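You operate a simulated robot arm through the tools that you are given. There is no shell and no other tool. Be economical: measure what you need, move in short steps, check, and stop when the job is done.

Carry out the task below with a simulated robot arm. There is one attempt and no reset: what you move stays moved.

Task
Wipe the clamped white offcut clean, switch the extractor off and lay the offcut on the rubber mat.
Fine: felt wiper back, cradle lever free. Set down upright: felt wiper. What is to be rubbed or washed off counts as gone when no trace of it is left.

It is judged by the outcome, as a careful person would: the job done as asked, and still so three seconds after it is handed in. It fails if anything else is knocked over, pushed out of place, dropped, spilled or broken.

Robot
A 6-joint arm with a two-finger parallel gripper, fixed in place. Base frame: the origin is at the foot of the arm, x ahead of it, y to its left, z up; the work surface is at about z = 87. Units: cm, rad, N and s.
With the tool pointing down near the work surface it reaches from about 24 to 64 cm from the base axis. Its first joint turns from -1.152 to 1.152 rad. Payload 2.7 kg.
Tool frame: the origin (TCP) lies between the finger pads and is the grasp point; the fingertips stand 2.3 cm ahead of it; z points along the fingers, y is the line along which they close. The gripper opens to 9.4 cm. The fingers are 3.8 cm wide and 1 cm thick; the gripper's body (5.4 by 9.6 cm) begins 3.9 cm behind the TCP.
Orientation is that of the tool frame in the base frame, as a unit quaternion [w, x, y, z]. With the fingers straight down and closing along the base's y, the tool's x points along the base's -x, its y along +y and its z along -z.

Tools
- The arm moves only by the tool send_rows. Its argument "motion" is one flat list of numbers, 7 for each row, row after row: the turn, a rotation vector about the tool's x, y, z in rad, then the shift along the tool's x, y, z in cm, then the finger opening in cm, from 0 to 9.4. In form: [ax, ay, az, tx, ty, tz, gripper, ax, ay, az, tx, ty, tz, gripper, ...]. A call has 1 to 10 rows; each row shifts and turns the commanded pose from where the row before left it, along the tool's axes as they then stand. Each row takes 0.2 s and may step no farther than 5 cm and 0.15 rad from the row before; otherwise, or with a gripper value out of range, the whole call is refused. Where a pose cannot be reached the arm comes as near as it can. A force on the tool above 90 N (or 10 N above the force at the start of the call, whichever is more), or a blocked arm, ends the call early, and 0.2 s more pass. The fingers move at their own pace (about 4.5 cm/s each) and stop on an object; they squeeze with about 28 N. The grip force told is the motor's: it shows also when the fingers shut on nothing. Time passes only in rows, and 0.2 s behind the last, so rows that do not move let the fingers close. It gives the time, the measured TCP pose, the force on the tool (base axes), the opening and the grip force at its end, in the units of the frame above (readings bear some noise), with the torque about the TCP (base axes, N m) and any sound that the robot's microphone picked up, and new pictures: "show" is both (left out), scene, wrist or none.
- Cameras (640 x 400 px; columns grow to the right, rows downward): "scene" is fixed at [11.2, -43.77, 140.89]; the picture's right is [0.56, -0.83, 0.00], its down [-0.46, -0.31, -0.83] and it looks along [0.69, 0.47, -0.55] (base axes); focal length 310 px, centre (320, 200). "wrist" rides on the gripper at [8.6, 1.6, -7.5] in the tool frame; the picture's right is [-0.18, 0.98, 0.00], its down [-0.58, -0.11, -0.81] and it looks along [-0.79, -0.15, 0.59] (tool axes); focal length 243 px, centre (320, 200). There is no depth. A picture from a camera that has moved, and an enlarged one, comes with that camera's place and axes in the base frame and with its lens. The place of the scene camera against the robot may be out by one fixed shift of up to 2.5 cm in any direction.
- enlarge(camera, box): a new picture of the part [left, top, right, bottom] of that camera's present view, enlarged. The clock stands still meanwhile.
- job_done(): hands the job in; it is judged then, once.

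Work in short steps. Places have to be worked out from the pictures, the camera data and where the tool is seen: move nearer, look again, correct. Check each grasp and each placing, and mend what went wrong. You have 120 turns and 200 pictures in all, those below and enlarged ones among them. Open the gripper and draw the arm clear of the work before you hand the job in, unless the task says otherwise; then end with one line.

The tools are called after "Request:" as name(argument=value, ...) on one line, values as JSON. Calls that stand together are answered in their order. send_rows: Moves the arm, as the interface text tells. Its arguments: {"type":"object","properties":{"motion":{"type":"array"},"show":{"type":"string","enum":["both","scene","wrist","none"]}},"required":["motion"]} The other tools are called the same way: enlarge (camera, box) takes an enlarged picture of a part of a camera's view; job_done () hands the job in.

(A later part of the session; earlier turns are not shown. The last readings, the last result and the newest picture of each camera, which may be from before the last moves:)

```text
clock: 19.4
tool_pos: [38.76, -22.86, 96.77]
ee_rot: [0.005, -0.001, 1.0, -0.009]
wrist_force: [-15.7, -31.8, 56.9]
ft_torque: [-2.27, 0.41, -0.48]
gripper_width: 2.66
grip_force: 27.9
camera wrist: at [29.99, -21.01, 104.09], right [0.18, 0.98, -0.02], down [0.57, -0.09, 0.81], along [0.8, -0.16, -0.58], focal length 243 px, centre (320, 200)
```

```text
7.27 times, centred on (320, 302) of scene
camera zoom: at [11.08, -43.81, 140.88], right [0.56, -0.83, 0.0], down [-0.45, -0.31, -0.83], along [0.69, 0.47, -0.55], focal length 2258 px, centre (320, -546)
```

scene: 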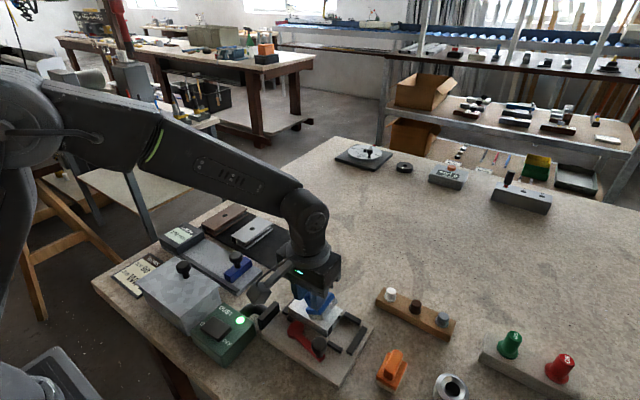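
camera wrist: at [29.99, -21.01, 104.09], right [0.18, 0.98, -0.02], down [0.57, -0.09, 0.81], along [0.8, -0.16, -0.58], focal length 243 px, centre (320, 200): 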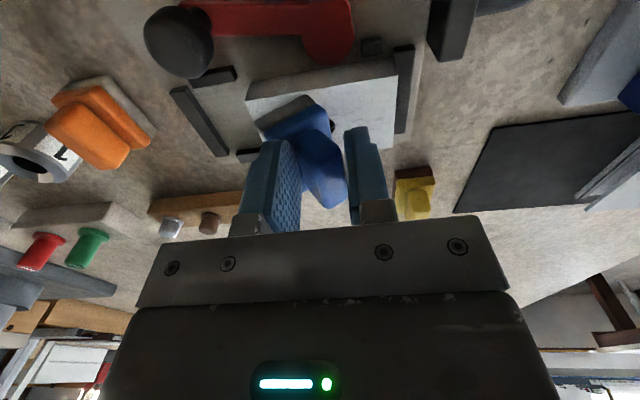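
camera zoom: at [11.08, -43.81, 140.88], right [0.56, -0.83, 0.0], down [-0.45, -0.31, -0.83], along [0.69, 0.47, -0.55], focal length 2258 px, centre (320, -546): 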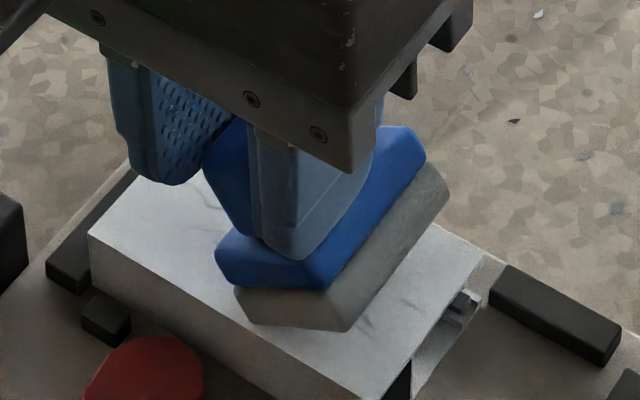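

The wiper is tipped onto its +y edge, and its weight sits on the −y side. I take off the load a little and open gradually so that it settles flat on the offcut.

Request:
send_rows(motion=[0, 0, 0, 0, -0.4, -0.2, 2.6, 0, 0, 0, 0, -0.3, -0.1, 2.8, 0, 0, 0, 0, 0, 0, 3.2, 0, 0, 0, 0, 0, 0, 3.6, 0, 0, 0, 0, 0, 0, 4.2, 0, 0, 0, 0, 0, 0, 4.8], show="both")

Request:
enlarge(camera="wrist", box=[200, 20, 460, 220])

Request:
enlarge(camera="scene", box=[270, 275, 370, 340])

```text
clock: 20.8
tool_pos: [38.84, -22.98, 96.26]
ee_rot: [0.0, -0.001, 1.0, 0.001]
wrist_force: [6.1, -9.0, 10.3]
ft_torque: [-0.6, -0.37, 0.07]
gripper_width: 5.21
grip_force: 4.5
camera wrist: at [30.07, -21.21, 103.7], right [0.18, 0.98, 0.0], down [0.58, -0.11, 0.81], along [0.79, -0.15, -0.59], focal length 243 px, centre (320, 200)
```

scene: 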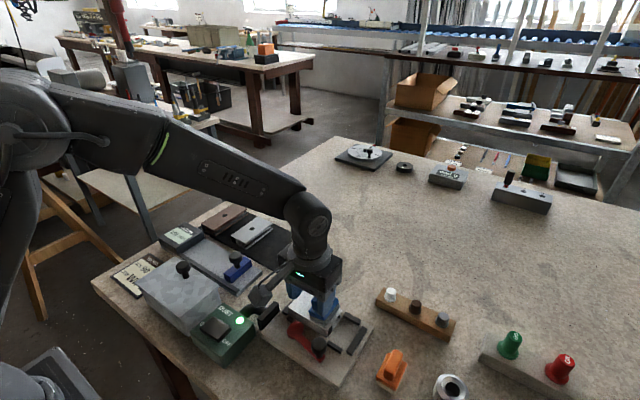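
wrist: 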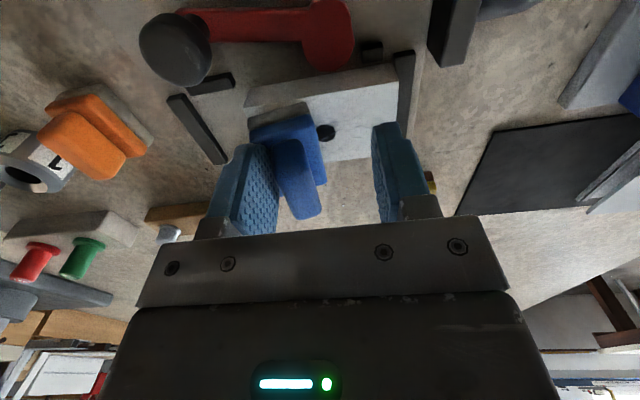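

```text
2.00 times, centred on (330, 120) of wrist
camera zoom: at [30.07, -21.21, 103.7], right [0.18, 0.98, 0.0], down [0.58, -0.11, 0.81], along [0.79, -0.15, -0.59], focal length 485 px, centre (300, 360)
```

zoom: 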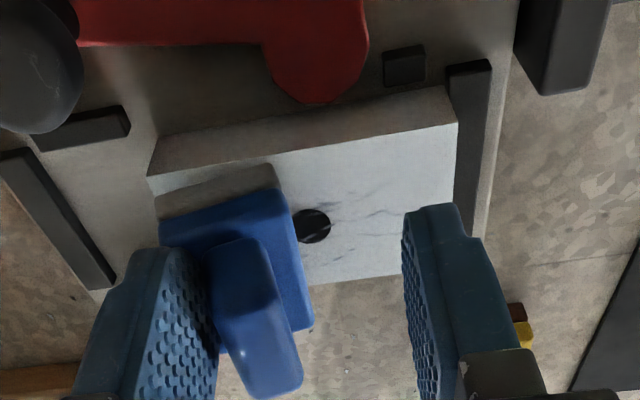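

```text
6.15 times, centred on (320, 308) of scene
camera zoom: at [11.2, -43.79, 140.88], right [0.56, -0.83, 0.0], down [-0.46, -0.31, -0.83], along [0.69, 0.47, -0.55], focal length 1910 px, centre (320, -462)
```

zoom: 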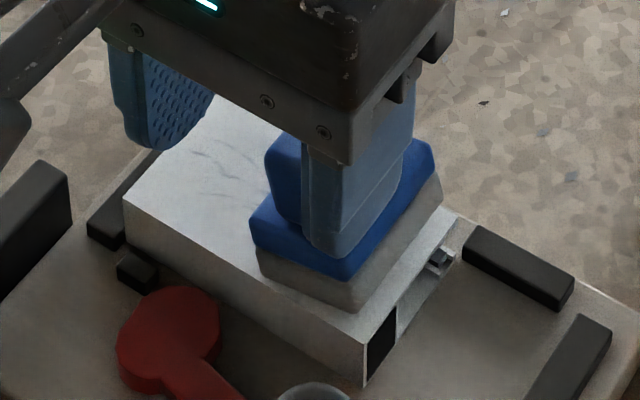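

The wiper is almost flat, with the −y finger still touching it. I move toward −y to free it, then rise slightly.

Request:
send_rows(motion=[0, 0, 0, 0, -0.5, -0.2, 5.5, 0, 0, 0, 0, -0.5, -0.4, 5.5, 0, 0, 0, 0, -0.3, -0.4, 5.5, 0, 0, 0, 0, 0, -2, 5.5], show="both")

Request:
enlarge(camera="wrist", box=[200, 20, 460, 220])

```text
clock: 21.8
tool_pos: [38.55, -24.28, 99.12]
ee_rot: [-0.002, 0.0, 1.0, 0.001]
wrist_force: [-1.0, -0.2, 0.2]
ft_torque: [0.0, 0.02, -0.03]
gripper_width: 5.49
grip_force: 0.0
camera wrist: at [29.94, -22.48, 106.68], right [0.18, 0.98, 0.0], down [0.58, -0.11, 0.8], along [0.79, -0.15, -0.59], focal length 243 px, centre (320, 200)
```

scene: 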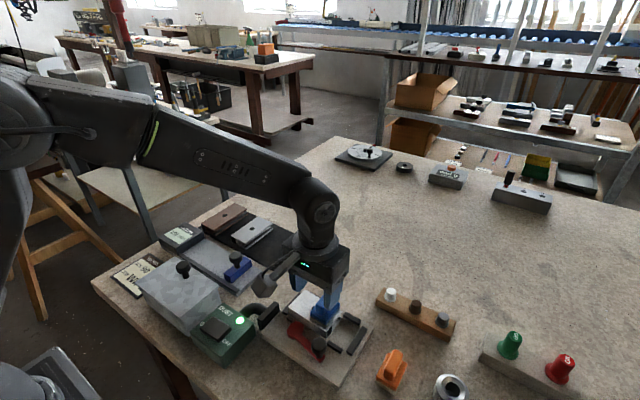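
wrist: 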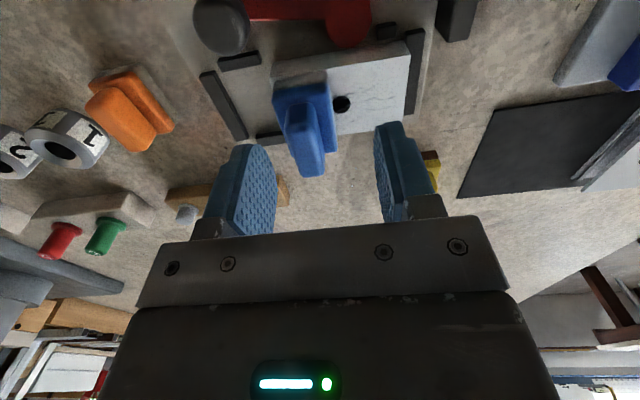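

```text
2.00 times, centred on (330, 120) of wrist
camera zoom: at [29.94, -22.48, 106.68], right [0.18, 0.98, 0.0], down [0.58, -0.11, 0.8], along [0.79, -0.15, -0.59], focal length 485 px, centre (300, 360)
```

zoom: 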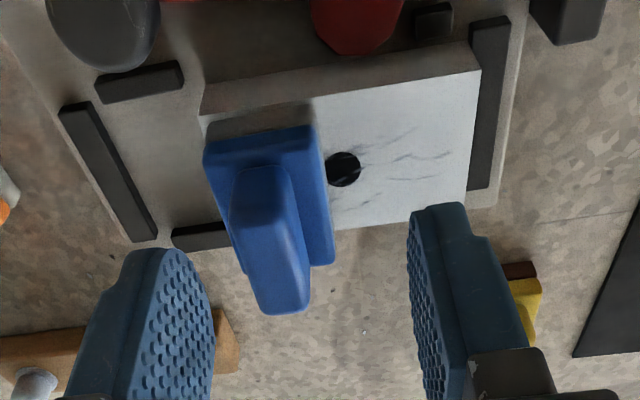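

The wiper lies flat at about (40,-25.2), yawed by about 0.13 rad. The marks it passed over are gone, so it does wipe. I regrip it deeper and centred, with matching yaw.

Request:
send_rows(motion=[0, 0, 0, -1.25, -0.95, 0, 5.5, 0, 0, -0.13, 0, 0, 0, 5.5, 0, 0, 0, 0, 0, 1.7, 5.5, 0, 0, 0, 0, 0, 1.4, 5.5], show="both")

Request:
enlarge(camera="wrist", box=[200, 20, 460, 220])

```text
clock: 22.8
tool_pos: [40.06, -25.27, 96.22]
ee_rot: [-0.002, -0.065, 0.998, 0.0]
wrist_force: [-0.2, -0.3, 0.2]
ft_torque: [-0.02, -0.01, 0.0]
gripper_width: 5.51
grip_force: 0.1
camera wrist: at [31.1, -24.63, 103.68], right [0.05, 1.0, 0.0], down [0.59, -0.03, 0.8], along [0.8, -0.04, -0.59], focal length 243 px, centre (320, 200)
```

scene: 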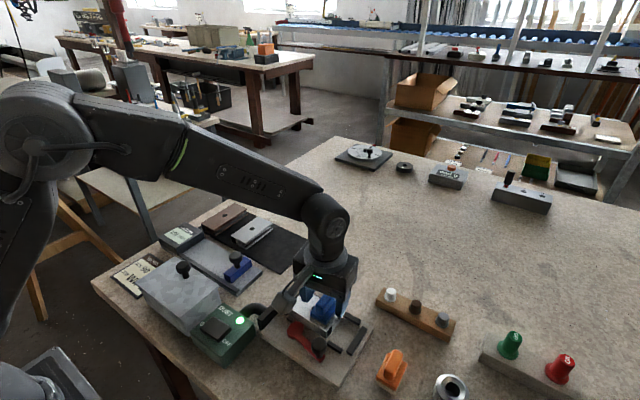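
wrist: 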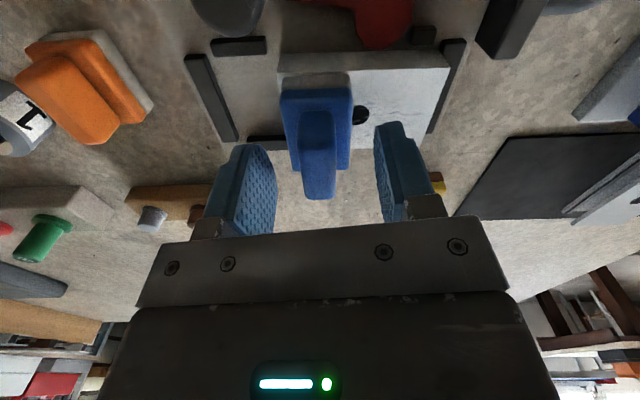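

```text
2.00 times, centred on (330, 120) of wrist
camera zoom: at [31.1, -24.63, 103.68], right [0.05, 1.0, 0.0], down [0.59, -0.03, 0.8], along [0.8, -0.04, -0.59], focal length 485 px, centre (300, 360)
```

zoom: 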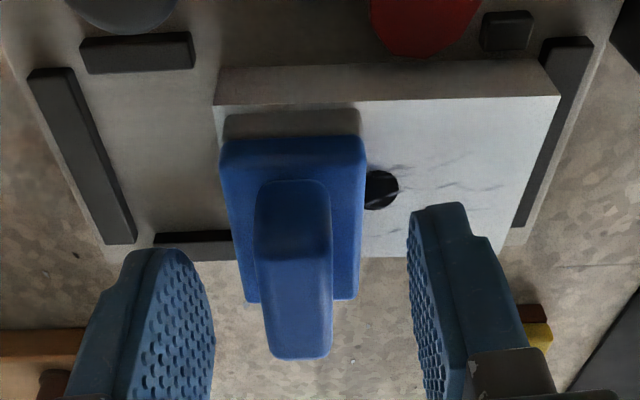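

The gripper is aligned with the fin. I go down 0.3 cm more and close.

Request:
send_rows(motion=[0, 0, 0, 0, 0, 0.3, 5.5, 0, 0, 0, 0, 0, 0, 0, 0, 0, 0, 0, 0, 0, 0, 0, 0, 0, 0, 0, 0, 0], show="none")

```text
clock: 23.8
tool_pos: [39.94, -25.21, 95.76]
ee_rot: [-0.003, -0.066, 0.998, 0.0]
wrist_force: [-0.2, 0.5, 0.3]
ft_torque: [-0.05, -0.01, 0.02]
gripper_width: 1.73
grip_force: 27.8
```

It is gripped at 1.73 cm. I lift a little, undo the yaw, press lightly and stroke +y against the stop in small steps.

Request:
send_rows(motion=[0, 0, 0, 0, 0, -0.3, 0, 0, 0, 0.13, 0, 0, 0, 0, 0, 0, 0, 0, 0, 0.25, 0, 0, 0, 0, 0, 0, 0.1, 0], show="none")

```text
clock: 24.8
tool_pos: [39.88, -25.15, 95.78]
ee_rot: [-0.002, -0.001, 1.0, 0.0]
wrist_force: [-0.5, 1.6, 1.7]
ft_torque: [0.06, 0.04, -0.02]
gripper_width: 1.75
grip_force: 27.9
```

Contact is only just starting. I press slightly more and stroke +y.

Request:
send_rows(motion=[0, 0, 0, 0, 0, 0.08, 0, 0, 0, 0, 0, 0.4, 0, 0, 0, 0, 0, 0, 0.4, 0, 0, 0, 0, 0, 0, 0.4, 0, 0], show="none")

```text
clock: 25.8
tool_pos: [40.03, -23.93, 95.89]
ee_rot: [0.0, 0.0, 1.0, -0.002]
wrist_force: [0.0, -6.8, 14.8]
ft_torque: [-0.2, 0.17, 0.05]
gripper_width: 1.75
grip_force: 28.0
```

The force is fine at about 15 N. I continue to the +y end.

Request:
send_rows(motion=[0, 0, 0, 0, 0.4, -0.02, 0, 0, 0, 0, 0, 0.4, 0, 0, 0, 0, 0, 0, 0.4, -0.02, 0, 0, 0, 0, 0, 0.4, 0, 0], show="none")

Request:
send_rows(motion=[0, 0, 0, 0, 0.4, -0.02, 0, 0, 0, 0, 0, 0.4, 0, 0, 0, 0, 0, 0, 0.4, -0.02, 0, 0, 0, 0, 0, 0.4, 0, 0], show="both")

Request:
enlarge(camera="wrist", box=[200, 20, 460, 220])

```text
clock: 26.8
tool_pos: [39.9, -22.43, 95.79]
ee_rot: [-0.001, 0.0, 1.0, -0.001]
wrist_force: [1.2, -8.1, 18.5]
ft_torque: [-0.33, 0.02, 0.04]
gripper_width: 1.74
grip_force: 28.2
```

```text
clock: 27.8
tool_pos: [39.91, -20.89, 95.85]
ee_rot: [-0.002, 0.0, 1.0, 0.0]
wrist_force: [-0.2, -6.7, 15.5]
ft_torque: [-0.22, -0.05, 0.03]
gripper_width: 1.72
grip_force: 27.9
camera wrist: at [31.2, -18.99, 103.33], right [0.18, 0.98, 0.0], down [0.58, -0.11, 0.8], along [0.79, -0.15, -0.59], focal length 243 px, centre (320, 200)
```

scene: 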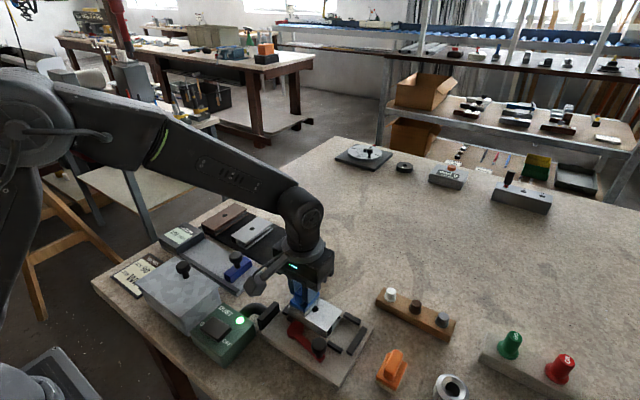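
wrist: 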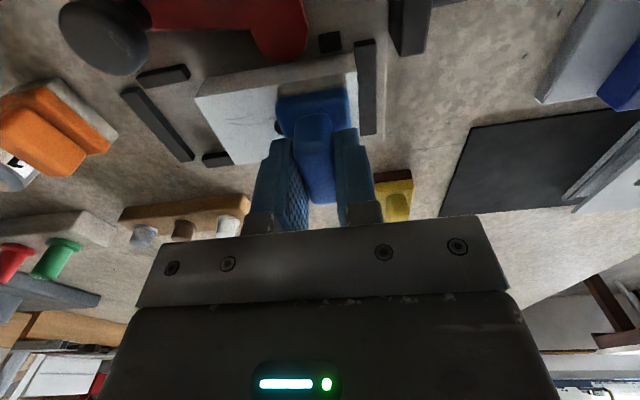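

```text
2.00 times, centred on (330, 120) of wrist
camera zoom: at [31.2, -18.99, 103.33], right [0.18, 0.98, 0.0], down [0.58, -0.11, 0.8], along [0.79, -0.15, -0.59], focal length 485 px, centre (300, 360)
```

zoom: 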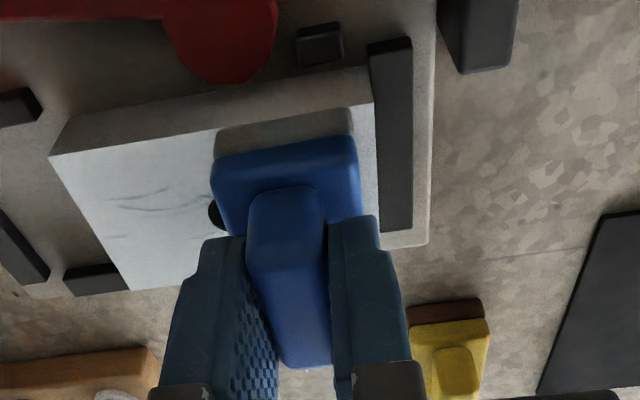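

The stroke was smooth. Faint marks remain on the −y half. I lift, move back over the −y end and look at what was wiped.

Request:
send_rows(motion=[0, 0, 0, 0, 0, -2.5, 0, 0, 0, 0, 0, -2.6, 0, 0, 0, 0, 0, 0, -2.6, 0, 0], show="wrist")

Request:
enlarge(camera="wrist", box=[200, 20, 460, 180])

Request:
enlarge(camera="scene", box=[270, 275, 370, 340])

```text
clock: 28.6
tool_pos: [39.87, -26.12, 98.23]
ee_rot: [-0.001, 0.0, 1.0, 0.001]
wrist_force: [-0.2, -1.2, -0.3]
ft_torque: [-0.01, -0.02, -0.01]
gripper_width: 1.74
grip_force: 28.1
camera wrist: at [31.18, -24.32, 105.68], right [0.18, 0.98, 0.0], down [0.58, -0.11, 0.8], along [0.79, -0.15, -0.59], focal length 243 px, centre (320, 200)
```

wrist: 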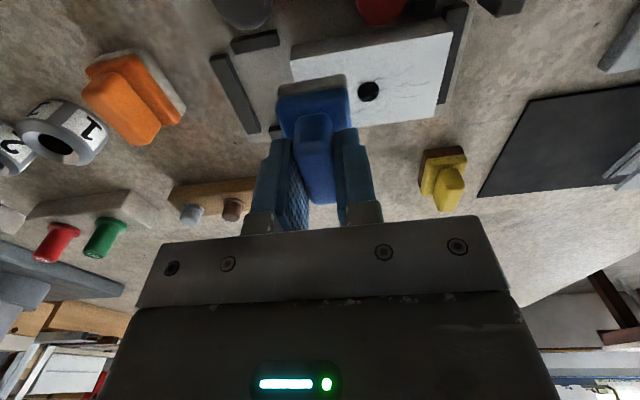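

```text
2.46 times, centred on (330, 100) of wrist
camera zoom: at [31.18, -24.32, 105.68], right [0.18, 0.98, 0.0], down [0.58, -0.11, 0.8], along [0.79, -0.15, -0.59], focal length 597 px, centre (295, 446)
```

zoom: 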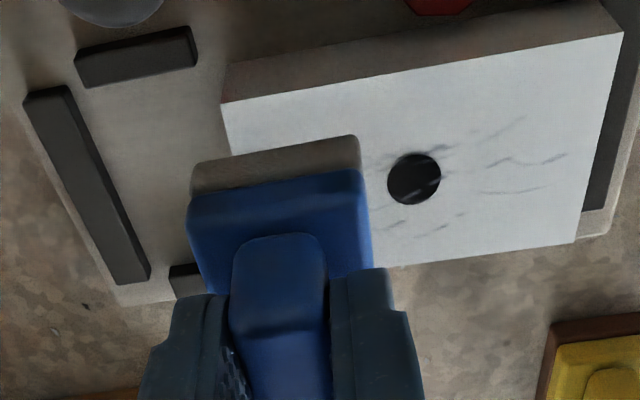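

```text
6.15 times, centred on (320, 308) of scene
camera zoom: at [11.2, -43.77, 140.89], right [0.56, -0.83, 0.0], down [-0.46, -0.31, -0.83], along [0.69, 0.47, -0.55], focal length 1910 px, centre (320, -462)
```

zoom: 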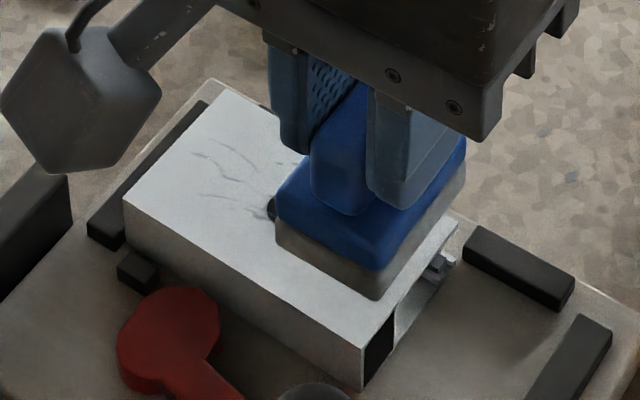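

The marks seem only slightly faded, so more passes are needed. I make a further stroke at about 15–20 N.

Request:
send_rows(motion=[0, 0, 0, 0, 0.2, 1.5, 0, 0, 0, 0, 0, 0.1, 1.02, 0, 0, 0, 0, 0, 0.6, 0, 0, 0, 0, 0, 0, 0.6, 0, 0, 0, 0, 0, 0, 0.6, 0, 0, 0, 0, 0, 0, 0.6, 0, 0, 0, 0, 0, 0, 0.6, 0, 0, 0, 0, 0, 0, 0.6, 0, 0, 0, 0, 0, 0, 0.6, 0, 0, 0, 0, 0, 0, 0.6, 0, 0], show="none")

```text
clock: 30.8
tool_pos: [39.87, -20.93, 95.87]
ee_rot: [-0.001, 0.0, 1.0, 0.0]
wrist_force: [-0.1, -0.5, 0.8]
ft_torque: [-0.02, -0.01, 0.0]
gripper_width: 1.73
grip_force: 28.1
```

The last pass was too high to press. I lower by 0.12 and stroke back in −y.

Request:
send_rows(motion=[0, 0, 0, 0, 0, 0.15, 0, 0, 0, 0, 0, -0.4, 0, 0, 0, 0, 0, 0, -0.4, 0, 0, 0, 0, 0, 0, -0.5, 0, 0], show="none")

Request:
send_rows(motion=[0, 0, 0, 0, -0.5, 0, 0, 0, 0, 0, 0, -0.5, 0, 0, 0, 0, 0, 0, -0.5, 0, 0, 0, 0, 0, 0, -0.5, 0, 0, 0, 0, 0, 0, -0.5, 0, 0], show="wrist")

Request:
enlarge(camera="wrist", box=[200, 20, 460, 180])

```text
clock: 31.8
tool_pos: [39.95, -22.17, 95.74]
ee_rot: [0.0, 0.0, 1.0, -0.001]
wrist_force: [0.9, 10.5, 23.3]
ft_torque: [0.26, 0.06, -0.05]
gripper_width: 1.76
grip_force: 28.2
```

```text
clock: 33.0
tool_pos: [40.02, -24.66, 95.71]
ee_rot: [0.0, 0.0, 1.0, 0.0]
wrist_force: [0.7, 12.0, 29.5]
ft_torque: [0.28, 0.03, -0.05]
gripper_width: 1.74
grip_force: 28.4
camera wrist: at [31.23, -22.88, 103.28], right [0.18, 0.98, 0.0], down [0.58, -0.11, 0.81], along [0.79, -0.15, -0.59], focal length 243 px, centre (320, 200)
```

wrist: 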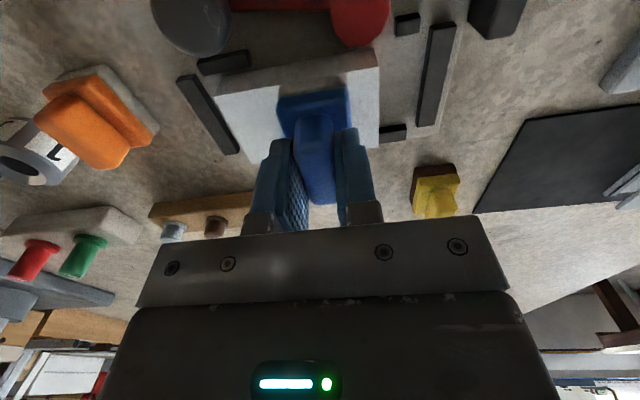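

```text
2.46 times, centred on (330, 100) of wrist
camera zoom: at [31.23, -22.88, 103.28], right [0.18, 0.98, 0.0], down [0.58, -0.11, 0.81], along [0.79, -0.15, -0.59], focal length 597 px, centre (295, 446)
```

zoom: 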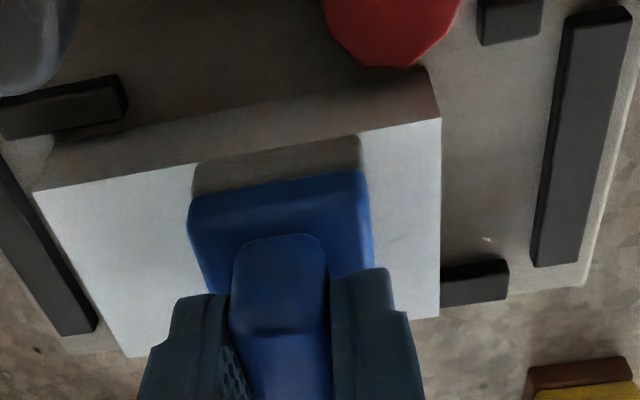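

The offcut slid along with the wiper this time, and the parts I can see look clean. I lift and move aside to inspect it fully.

Request:
send_rows(motion=[0, 0, 0, 0, 0, -4, 0, 0, 0, 0, 4, 0, -1, 0, 0, 0, 0, 3, 0, -2, 0], show="both")

Request:
enlarge(camera="wrist", box=[200, 20, 460, 180])

Request:
enlarge(camera="scene", box=[270, 275, 370, 340])

```text
clock: 33.8
tool_pos: [32.87, -24.55, 102.67]
ee_rot: [-0.002, 0.0, 1.0, 0.0]
wrist_force: [0.1, -0.1, -0.8]
ft_torque: [0.0, -0.01, 0.0]
gripper_width: 1.75
grip_force: 27.8
camera wrist: at [24.17, -22.81, 110.09], right [0.18, 0.98, 0.0], down [0.58, -0.11, 0.8], along [0.79, -0.15, -0.59], focal length 243 px, centre (320, 200)
```

scene: 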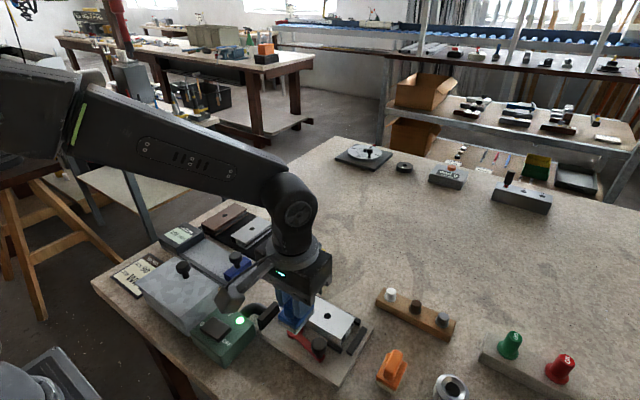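
wrist: 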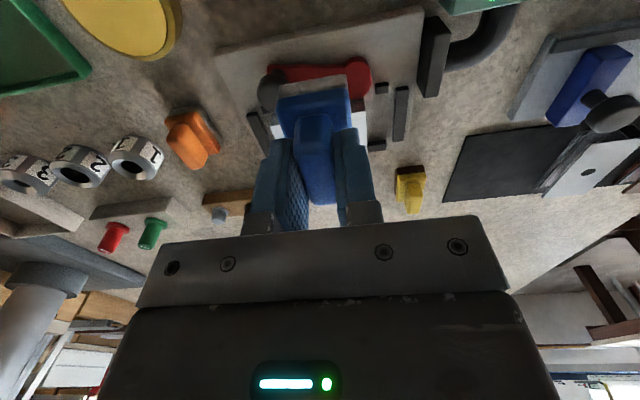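

```text
2.46 times, centred on (330, 100) of wrist
camera zoom: at [24.17, -22.81, 110.09], right [0.18, 0.98, 0.0], down [0.58, -0.11, 0.8], along [0.79, -0.15, -0.59], focal length 597 px, centre (295, 446)
```

zoom: 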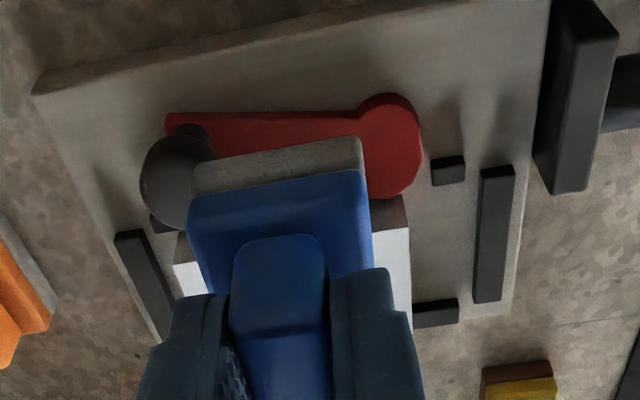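

```text
6.15 times, centred on (320, 308) of scene
camera zoom: at [11.2, -43.77, 140.89], right [0.56, -0.83, 0.0], down [-0.46, -0.31, -0.83], along [0.69, 0.47, -0.55], focal length 1910 px, centre (320, -462)
```

zoom: 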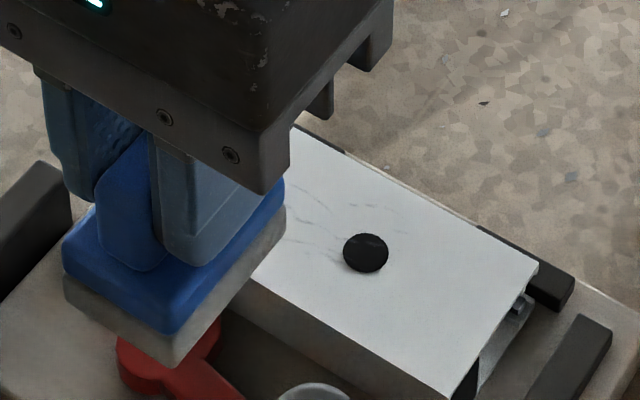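

The −y half now looks clean, with faint marks left on the +y half. I go to the +y end of the offcut and stroke −y with about 20 N.

Request:
send_rows(motion=[0, 0, 0, -3.5, 0.8, 0, 0, 0, 0, 0, -3.45, 0.8, 0, 0, 0, 0, 0, 0, 0, 4, 0, 0, 0, 0, 0, 0, 2.6, 0, 0, 0, 0, 0, 0, 0.3, 0], show="none")

```text
clock: 35.0
tool_pos: [39.87, -23.11, 95.78]
ee_rot: [0.0, 0.0, 1.0, -0.001]
wrist_force: [-3.2, 3.6, 11.1]
ft_torque: [0.09, 0.16, 0.0]
gripper_width: 1.73
grip_force: 28.5
```

Contact is at 11 N. I stroke −y.

Request:
send_rows(motion=[0, 0, 0, 0, -0.5, 0.05, 0, 0, 0, 0, 0, -0.5, 0, 0, 0, 0, 0, 0, -0.5, 0, 0, 0, 0, 0, 0, -0.5, 0, 0, 0, 0, 0, 0, -0.5, 0, 0], show="none")

Request:
send_rows(motion=[0, 0, 0, 0, -0.5, 0, 0, 0, 0, 0, 0, -0.5, 0, 0, 0, 0, 0, 0, -0.5, 0, 0, 0, 0, 0, 0, -0.5, 0, 0], show="wrist")

Request:
enlarge(camera="wrist", box=[200, 20, 460, 180])

```text
clock: 36.2
tool_pos: [39.92, -25.3, 95.92]
ee_rot: [-0.002, 0.0, 1.0, 0.003]
wrist_force: [-4.3, 37.9, 32.6]
ft_torque: [1.6, 0.13, -0.08]
gripper_width: 2.03
grip_force: 28.2
```

```text
clock: 37.2
tool_pos: [40.01, -27.9, 96.91]
ee_rot: [0.007, 0.0, 1.0, -0.006]
wrist_force: [-11.6, 22.4, 81.3]
ft_torque: [2.53, 0.61, -0.04]
gripper_width: 2.69
grip_force: 27.9
camera wrist: at [31.17, -26.01, 104.27], right [0.18, 0.98, -0.01], down [0.57, -0.1, 0.82], along [0.8, -0.16, -0.58], focal length 243 px, centre (320, 200)
```

wrist: 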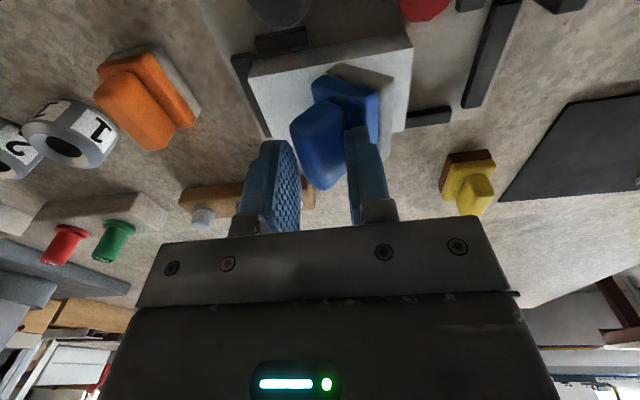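

```text
2.46 times, centred on (330, 100) of wrist
camera zoom: at [31.17, -26.01, 104.27], right [0.18, 0.98, -0.01], down [0.57, -0.1, 0.82], along [0.8, -0.16, -0.58], focal length 597 px, centre (295, 446)
```

zoom: 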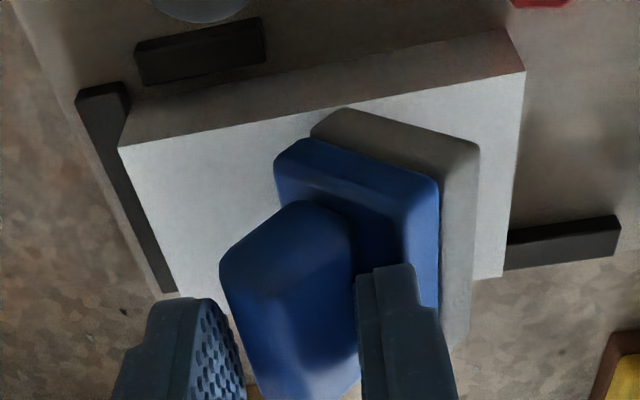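

The wiper twisted again, because the lateral load was too high for the grip. I recover the same way, mirrored: I shift +y as I open, so that the −y finger pushes the fin upright and it settles flat.

Request:
send_rows(motion=[0, 0, 0, 0, 0.4, -0.3, 2.6, 0, 0, 0, 0, 0.4, -0.2, 2.8, 0, 0, 0, 0, 0.4, 0, 3.0, 0, 0, 0, 0, 0.4, 0, 3.2], show="wrist")

Request:
enlarge(camera="wrist", box=[200, 20, 460, 180])

Request:
enlarge(camera="scene", box=[270, 275, 370, 340])

```text
clock: 38.2
tool_pos: [39.82, -25.9, 96.1]
ee_rot: [-0.003, 0.0, 1.0, 0.0]
wrist_force: [5.0, 6.3, 5.0]
ft_torque: [0.24, -0.18, 0.02]
gripper_width: 3.47
grip_force: 3.1
camera wrist: at [31.06, -24.17, 103.63], right [0.18, 0.98, 0.0], down [0.59, -0.11, 0.8], along [0.79, -0.15, -0.6], focal length 243 px, centre (320, 200)
```

wrist: 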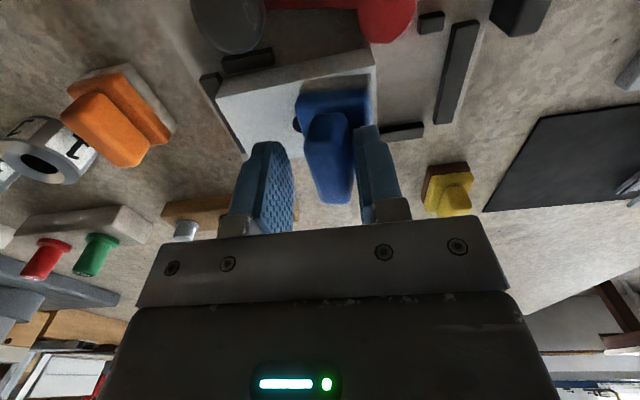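

```text
2.46 times, centred on (330, 100) of wrist
camera zoom: at [31.06, -24.17, 103.63], right [0.18, 0.98, 0.0], down [0.59, -0.11, 0.8], along [0.79, -0.15, -0.6], focal length 597 px, centre (295, 446)
```

zoom: 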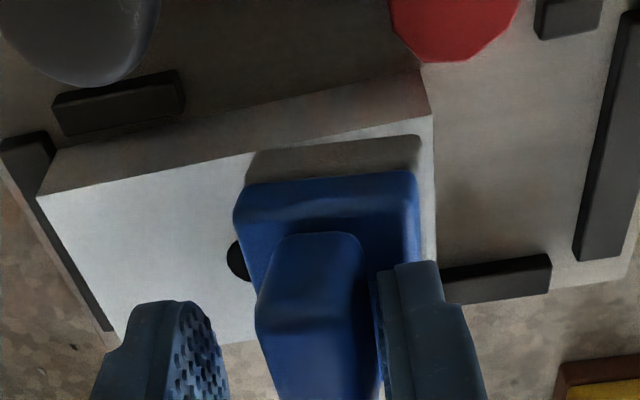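

```text
6.15 times, centred on (320, 308) of scene
camera zoom: at [11.2, -43.76, 140.89], right [0.56, -0.83, 0.0], down [-0.46, -0.31, -0.83], along [0.69, 0.47, -0.55], focal length 1910 px, centre (320, -462)
```

zoom: 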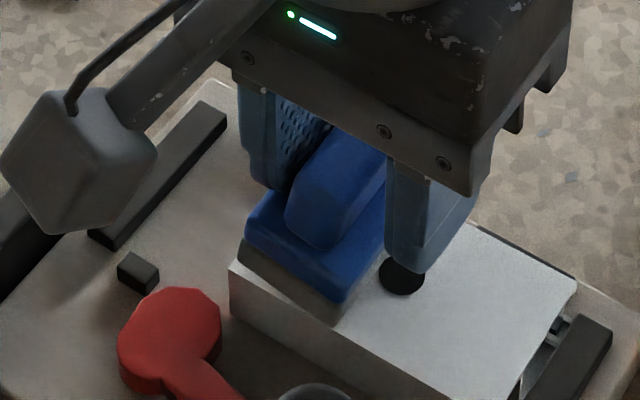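

The wiper is flat again at the +y end, and the −y side is clean. I free the fingers, rise and check where the wiper lies.

Request:
send_rows(motion=[0, 0, 0, 0, 0.5, -0.3, 5.5, 0, 0, 0, 0, 0.3, -0.5, 5.5, 0, 0, 0, 0, 0, -2, 5.5], show="wrist")

Request:
enlarge(camera="wrist", box=[200, 20, 460, 180])

```text
clock: 39.0
tool_pos: [39.76, -25.23, 99.0]
ee_rot: [-0.002, 0.0, 1.0, 0.001]
wrist_force: [0.6, -0.7, 0.0]
ft_torque: [0.01, -0.02, 0.0]
gripper_width: 5.49
grip_force: 0.1
camera wrist: at [31.16, -23.47, 106.57], right [0.18, 0.98, 0.0], down [0.58, -0.11, 0.8], along [0.79, -0.15, -0.59], focal length 243 px, centre (320, 200)
```

wrist: 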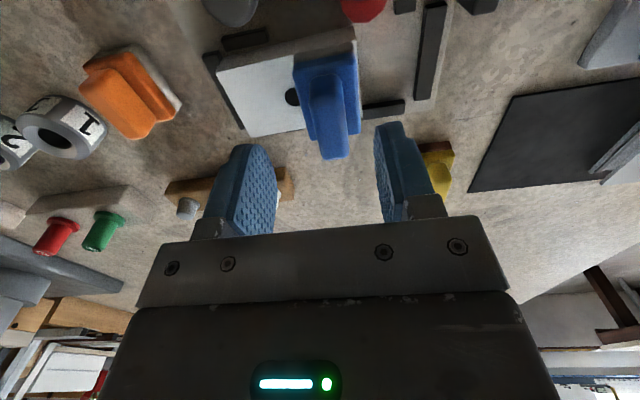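

```text
2.46 times, centred on (330, 100) of wrist
camera zoom: at [31.16, -23.47, 106.57], right [0.18, 0.98, 0.0], down [0.58, -0.11, 0.8], along [0.79, -0.15, -0.59], focal length 597 px, centre (295, 446)
```

zoom: 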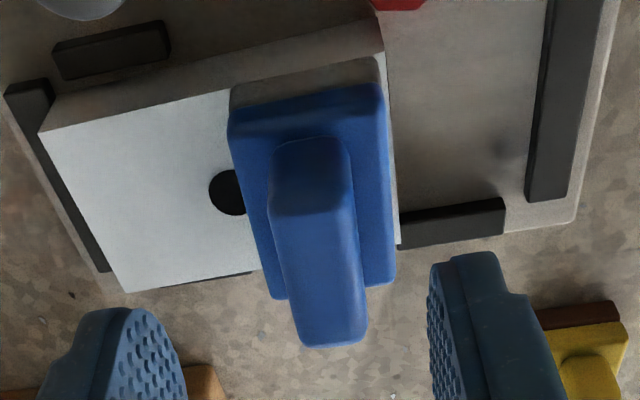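

The wiper lies at about (39.9,-24.5), yawed about 0.1 rad. I regrip it there.

Request:
send_rows(motion=[0, 0, 0, 0, 0.72, 0, 5.5, 0, 0, -0.1, 0, 0, 1.7, 5.5, 0, 0, 0, 0, 0, 1.6, 5.5, 0, 0, 0, 0, 0, 0, 0, 0, 0, 0, 0, 0, 0, 0, 0, 0, 0, 0, 0, 0, 0], show="none")

```text
clock: 40.4
tool_pos: [39.77, -24.56, 95.76]
ee_rot: [-0.002, -0.05, 0.999, 0.0]
wrist_force: [0.1, -0.4, 0.6]
ft_torque: [-0.02, 0.0, -0.03]
gripper_width: 1.78
grip_force: 28.8
```

It is gripped. I lift it, straighten the yaw and move toward −y to inspect the +y half.

Request:
send_rows(motion=[0, 0, 0, 0, 0, -3, 0, 0, 0, 0.1, 0, -2, 0, 0, 0, 0, 0, 0, -3, 0, 0], show="wrist")

Request:
enlarge(camera="wrist", box=[220, 20, 420, 140])

Request:
enlarge(camera="scene", box=[280, 280, 360, 350])

```text
clock: 41.2
tool_pos: [40.06, -29.38, 98.64]
ee_rot: [-0.001, 0.0, 1.0, 0.0]
wrist_force: [0.3, -0.8, -1.0]
ft_torque: [-0.03, 0.0, -0.03]
gripper_width: 1.72
grip_force: 28.5
camera wrist: at [31.35, -27.68, 106.2], right [0.18, 0.98, 0.0], down [0.58, -0.11, 0.8], along [0.79, -0.15, -0.59], focal length 243 px, centre (320, 200)
```

wrist: 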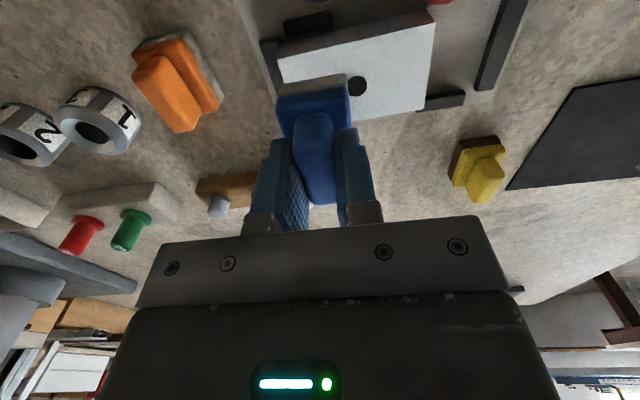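

```text
3.20 times, centred on (320, 80) of wrist
camera zoom: at [31.35, -27.68, 106.2], right [0.18, 0.98, 0.0], down [0.58, -0.11, 0.8], along [0.79, -0.15, -0.59], focal length 776 px, centre (320, 584)
```

zoom: 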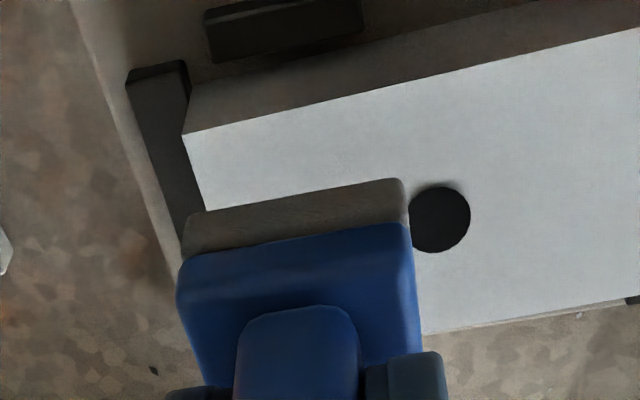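

```text
5.71 times, centred on (320, 315) of scene
camera zoom: at [11.2, -43.77, 140.89], right [0.56, -0.83, 0.0], down [-0.46, -0.31, -0.83], along [0.69, 0.47, -0.55], focal length 1774 px, centre (320, -457)
```

zoom: 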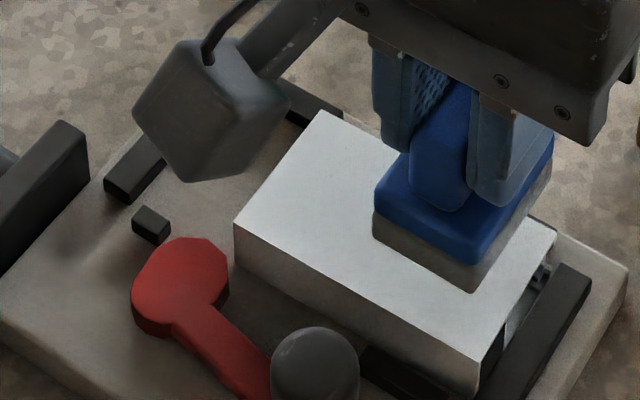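

The top looks clean. I carry the wiper up and over toward its home at about (51.5,-23.85) and check the whole offcut on the way.

Request:
send_rows(motion=[0, 0, 0, 0, 0, -3, 0, 0, 0, 0, -3.8, 1.85, 0, 0, 0, 0, 0, -3.8, 1.85, 0, 0, 0, 0, 0, -3.8, 1.85, 0, 0, 0, 0, 0, 0, 0, 0, 0], show="both")

Request:
enlarge(camera="scene", box=[290, 290, 360, 350])

```text
clock: 42.4
tool_pos: [51.58, -23.96, 101.55]
ee_rot: [-0.002, 0.0, 1.0, 0.0]
wrist_force: [0.1, 0.3, -1.3]
ft_torque: [-0.03, -0.01, 0.06]
gripper_width: 1.73
grip_force: 27.9
camera wrist: at [42.99, -22.17, 109.03], right [0.18, 0.98, 0.0], down [0.58, -0.11, 0.8], along [0.79, -0.15, -0.59], focal length 243 px, centre (320, 200)
```

scene: 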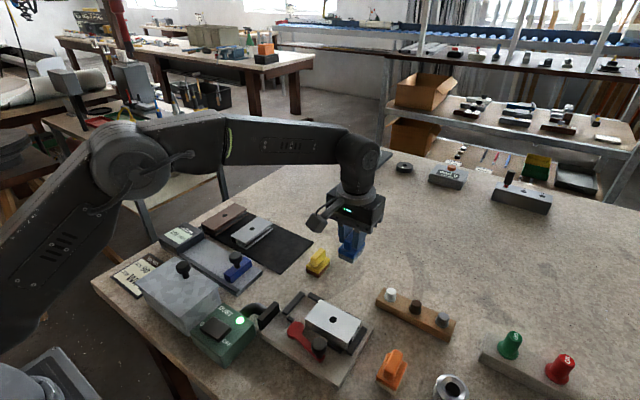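
wrist: 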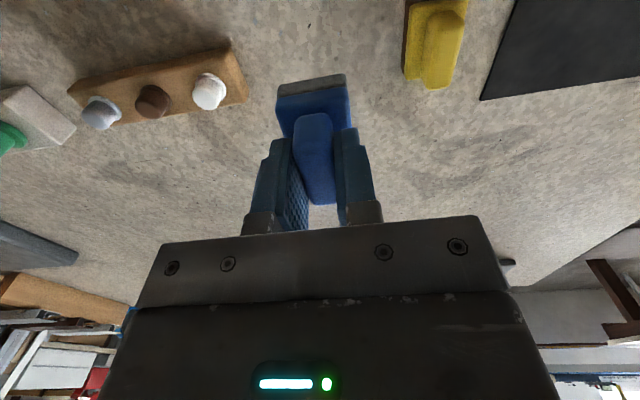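

```text
6.67 times, centred on (325, 320) of scene
camera zoom: at [11.21, -43.77, 140.89], right [0.56, -0.83, 0.0], down [-0.46, -0.31, -0.83], along [0.69, 0.47, -0.55], focal length 2069 px, centre (287, -600)
```

zoom: 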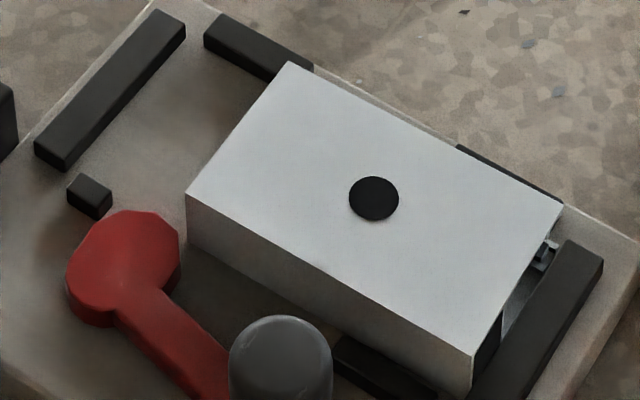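

The offcut is spotless. The pad's near edge is at (49.7,-23.9), matching its home of 49.5, so I lower it there.

Request:
send_rows(motion=[0, 0, 0, 0.1, 0.05, 4, 0, 0, 0, 0, 0, 0, 4, 0, 0, 0, 0, 0, 0, 1.2, 0, 0, 0, 0, 0, 0, 0.2, 0], show="none")

```text
clock: 43.4
tool_pos: [51.32, -23.96, 91.99]
ee_rot: [-0.002, 0.0, 1.0, 0.0]
wrist_force: [-0.3, 0.1, 0.0]
ft_torque: [0.0, -0.02, 0.02]
gripper_width: 1.76
grip_force: 27.5
```

I lower slightly until it touches.

Request:
send_rows(motion=[0, 0, 0, 0, 0, 0.1, 0, 0, 0, 0, 0, 0, 0.1, 0], show="wrist")

```text
clock: 44.0
tool_pos: [51.3, -23.88, 91.94]
ee_rot: [0.0, 0.0, 1.0, 0.0]
wrist_force: [-0.1, 0.2, -0.5]
ft_torque: [0.01, -0.02, 0.0]
gripper_width: 1.73
grip_force: 28.2
camera wrist: at [42.59, -22.1, 99.48], right [0.18, 0.98, 0.0], down [0.58, -0.11, 0.8], along [0.79, -0.15, -0.59], focal length 243 px, centre (320, 200)
```

wrist: 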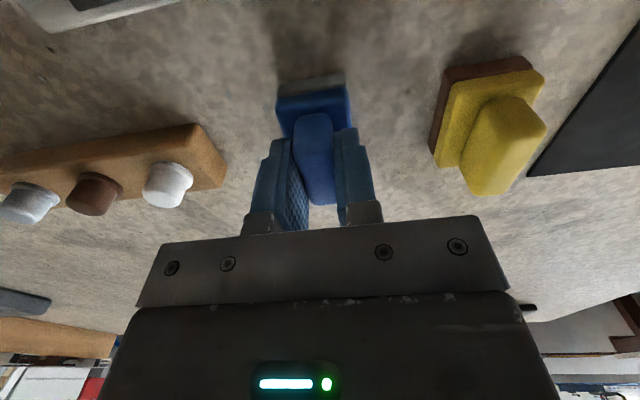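

Request:
send_rows(motion=[0, 0, 0, 0, 0, 0.1, 0, 0, 0, 0, 0, 0, 0.1, 0], show="none")

```text
clock: 44.6
tool_pos: [51.37, -23.73, 91.97]
ee_rot: [-0.001, 0.0, 1.0, -0.001]
wrist_force: [-4.7, 1.5, 10.3]
ft_torque: [0.05, 0.34, 0.02]
gripper_width: 1.75
grip_force: 28.1
```

Contact at 10 N, so the wiper is on the table. I release and rise.

Request:
send_rows(motion=[0, 0, 0, 0, 0, -0.1, 0, 0, 0, 0, 0, 0, 0, 2.5, 0, 0, 0, 0, 0, 0, 4, 0, 0, 0, 0, 0, -3, 5, 0, 0, 0, 0, 0, -4, 5, 0, 0, 0, 4, 0, -2, 5], show="both")

Request:
enlarge(camera="scene", box=[295, 235, 375, 300])

```text
clock: 46.0
tool_pos: [47.28, -23.88, 101.02]
ee_rot: [-0.002, 0.0, 1.0, -0.001]
wrist_force: [-0.2, 0.3, -0.6]
ft_torque: [-0.03, 0.02, 0.03]
gripper_width: 5.01
grip_force: 0.1
camera wrist: at [38.66, -22.14, 108.5], right [0.18, 0.98, 0.0], down [0.58, -0.11, 0.8], along [0.79, -0.15, -0.59], focal length 243 px, centre (320, 200)
```

scene: 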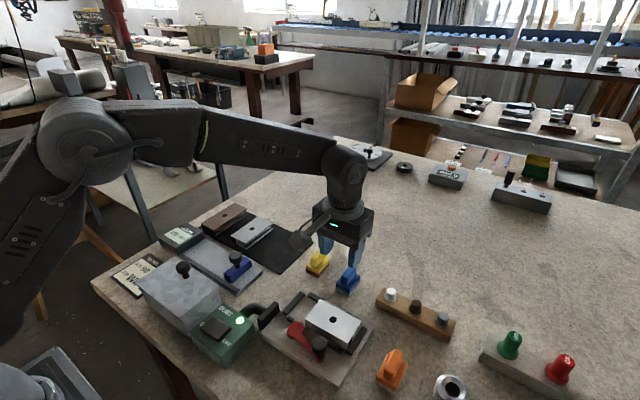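
wrist: 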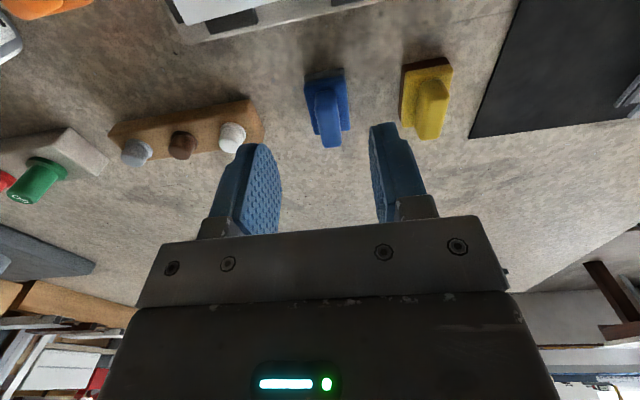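

```text
6.15 times, centred on (335, 268) of scene
camera zoom: at [11.21, -43.77, 140.89], right [0.56, -0.83, 0.0], down [-0.46, -0.31, -0.83], along [0.69, 0.47, -0.55], focal length 1910 px, centre (228, -215)
```

zoom: 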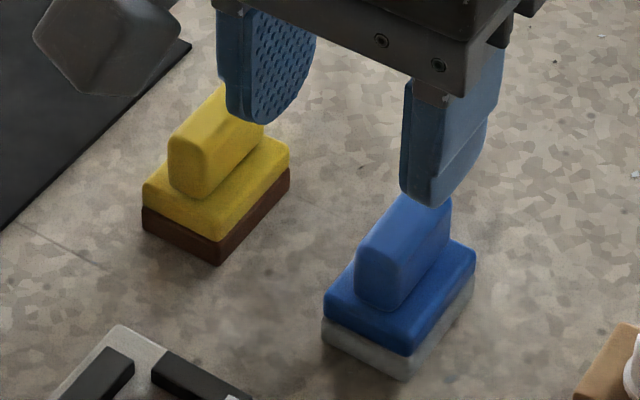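

The wiper stands upright, within about half a centimetre of its old spot. Next I view the extractor switch and the lever.

Request:
send_rows(motion=[0, 0, 0, 3.5, 1.8, -1.2, 5, 0, 0, 0, 3.5, 1.8, -1.2, 5, 0, 0, 0, 3.5, 1.8, -1.2, 5, 0, 0, 0, 3.5, 1.8, -1.2, 5, 0, 0, 0, 3.5, 1.8, -1.2, 5, 0, 0, 0, 3.5, 1.8, -1.2, 5], show="both")

Request:
enlarge(camera="wrist", box=[160, 0, 460, 140])

```text
clock: 47.4
tool_pos: [26.49, -12.94, 108.13]
ee_rot: [-0.002, 0.0, 1.0, 0.0]
wrist_force: [0.6, -0.5, -0.6]
ft_torque: [-0.02, -0.02, 0.01]
gripper_width: 5.01
grip_force: 0.1
camera wrist: at [17.68, -11.33, 115.71], right [0.18, 0.98, 0.0], down [0.58, -0.11, 0.8], along [0.79, -0.15, -0.59], focal length 243 px, centre (320, 200)
```

scene: 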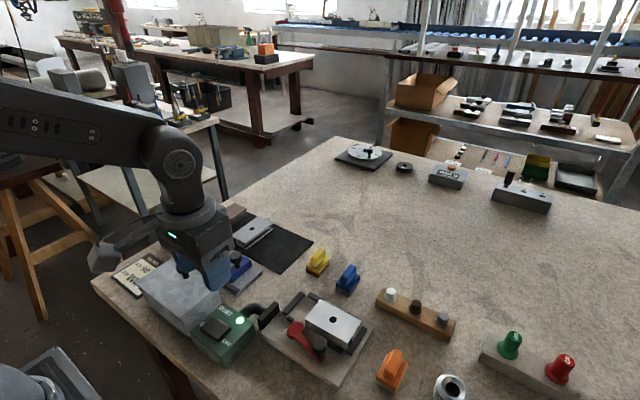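
wrist: 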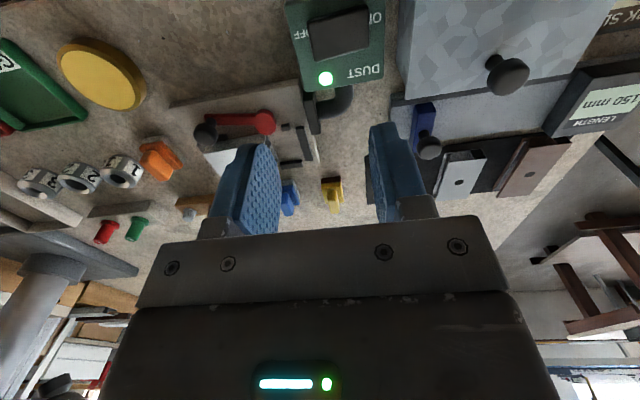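

```text
2.13 times, centred on (310, 70) of wrist
camera zoom: at [17.68, -11.33, 115.71], right [0.18, 0.98, 0.0], down [0.58, -0.11, 0.8], along [0.79, -0.15, -0.59], focal length 518 px, centre (341, 477)
```

zoom: 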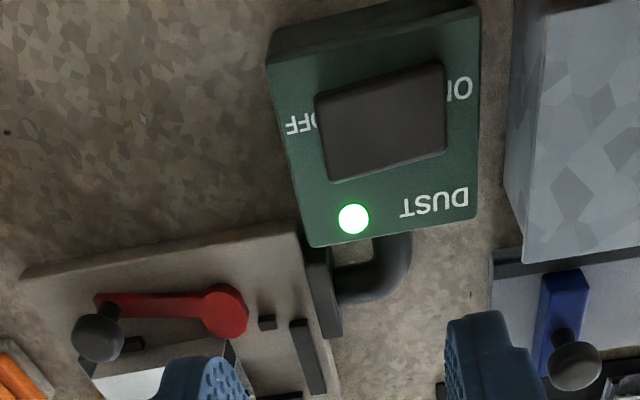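

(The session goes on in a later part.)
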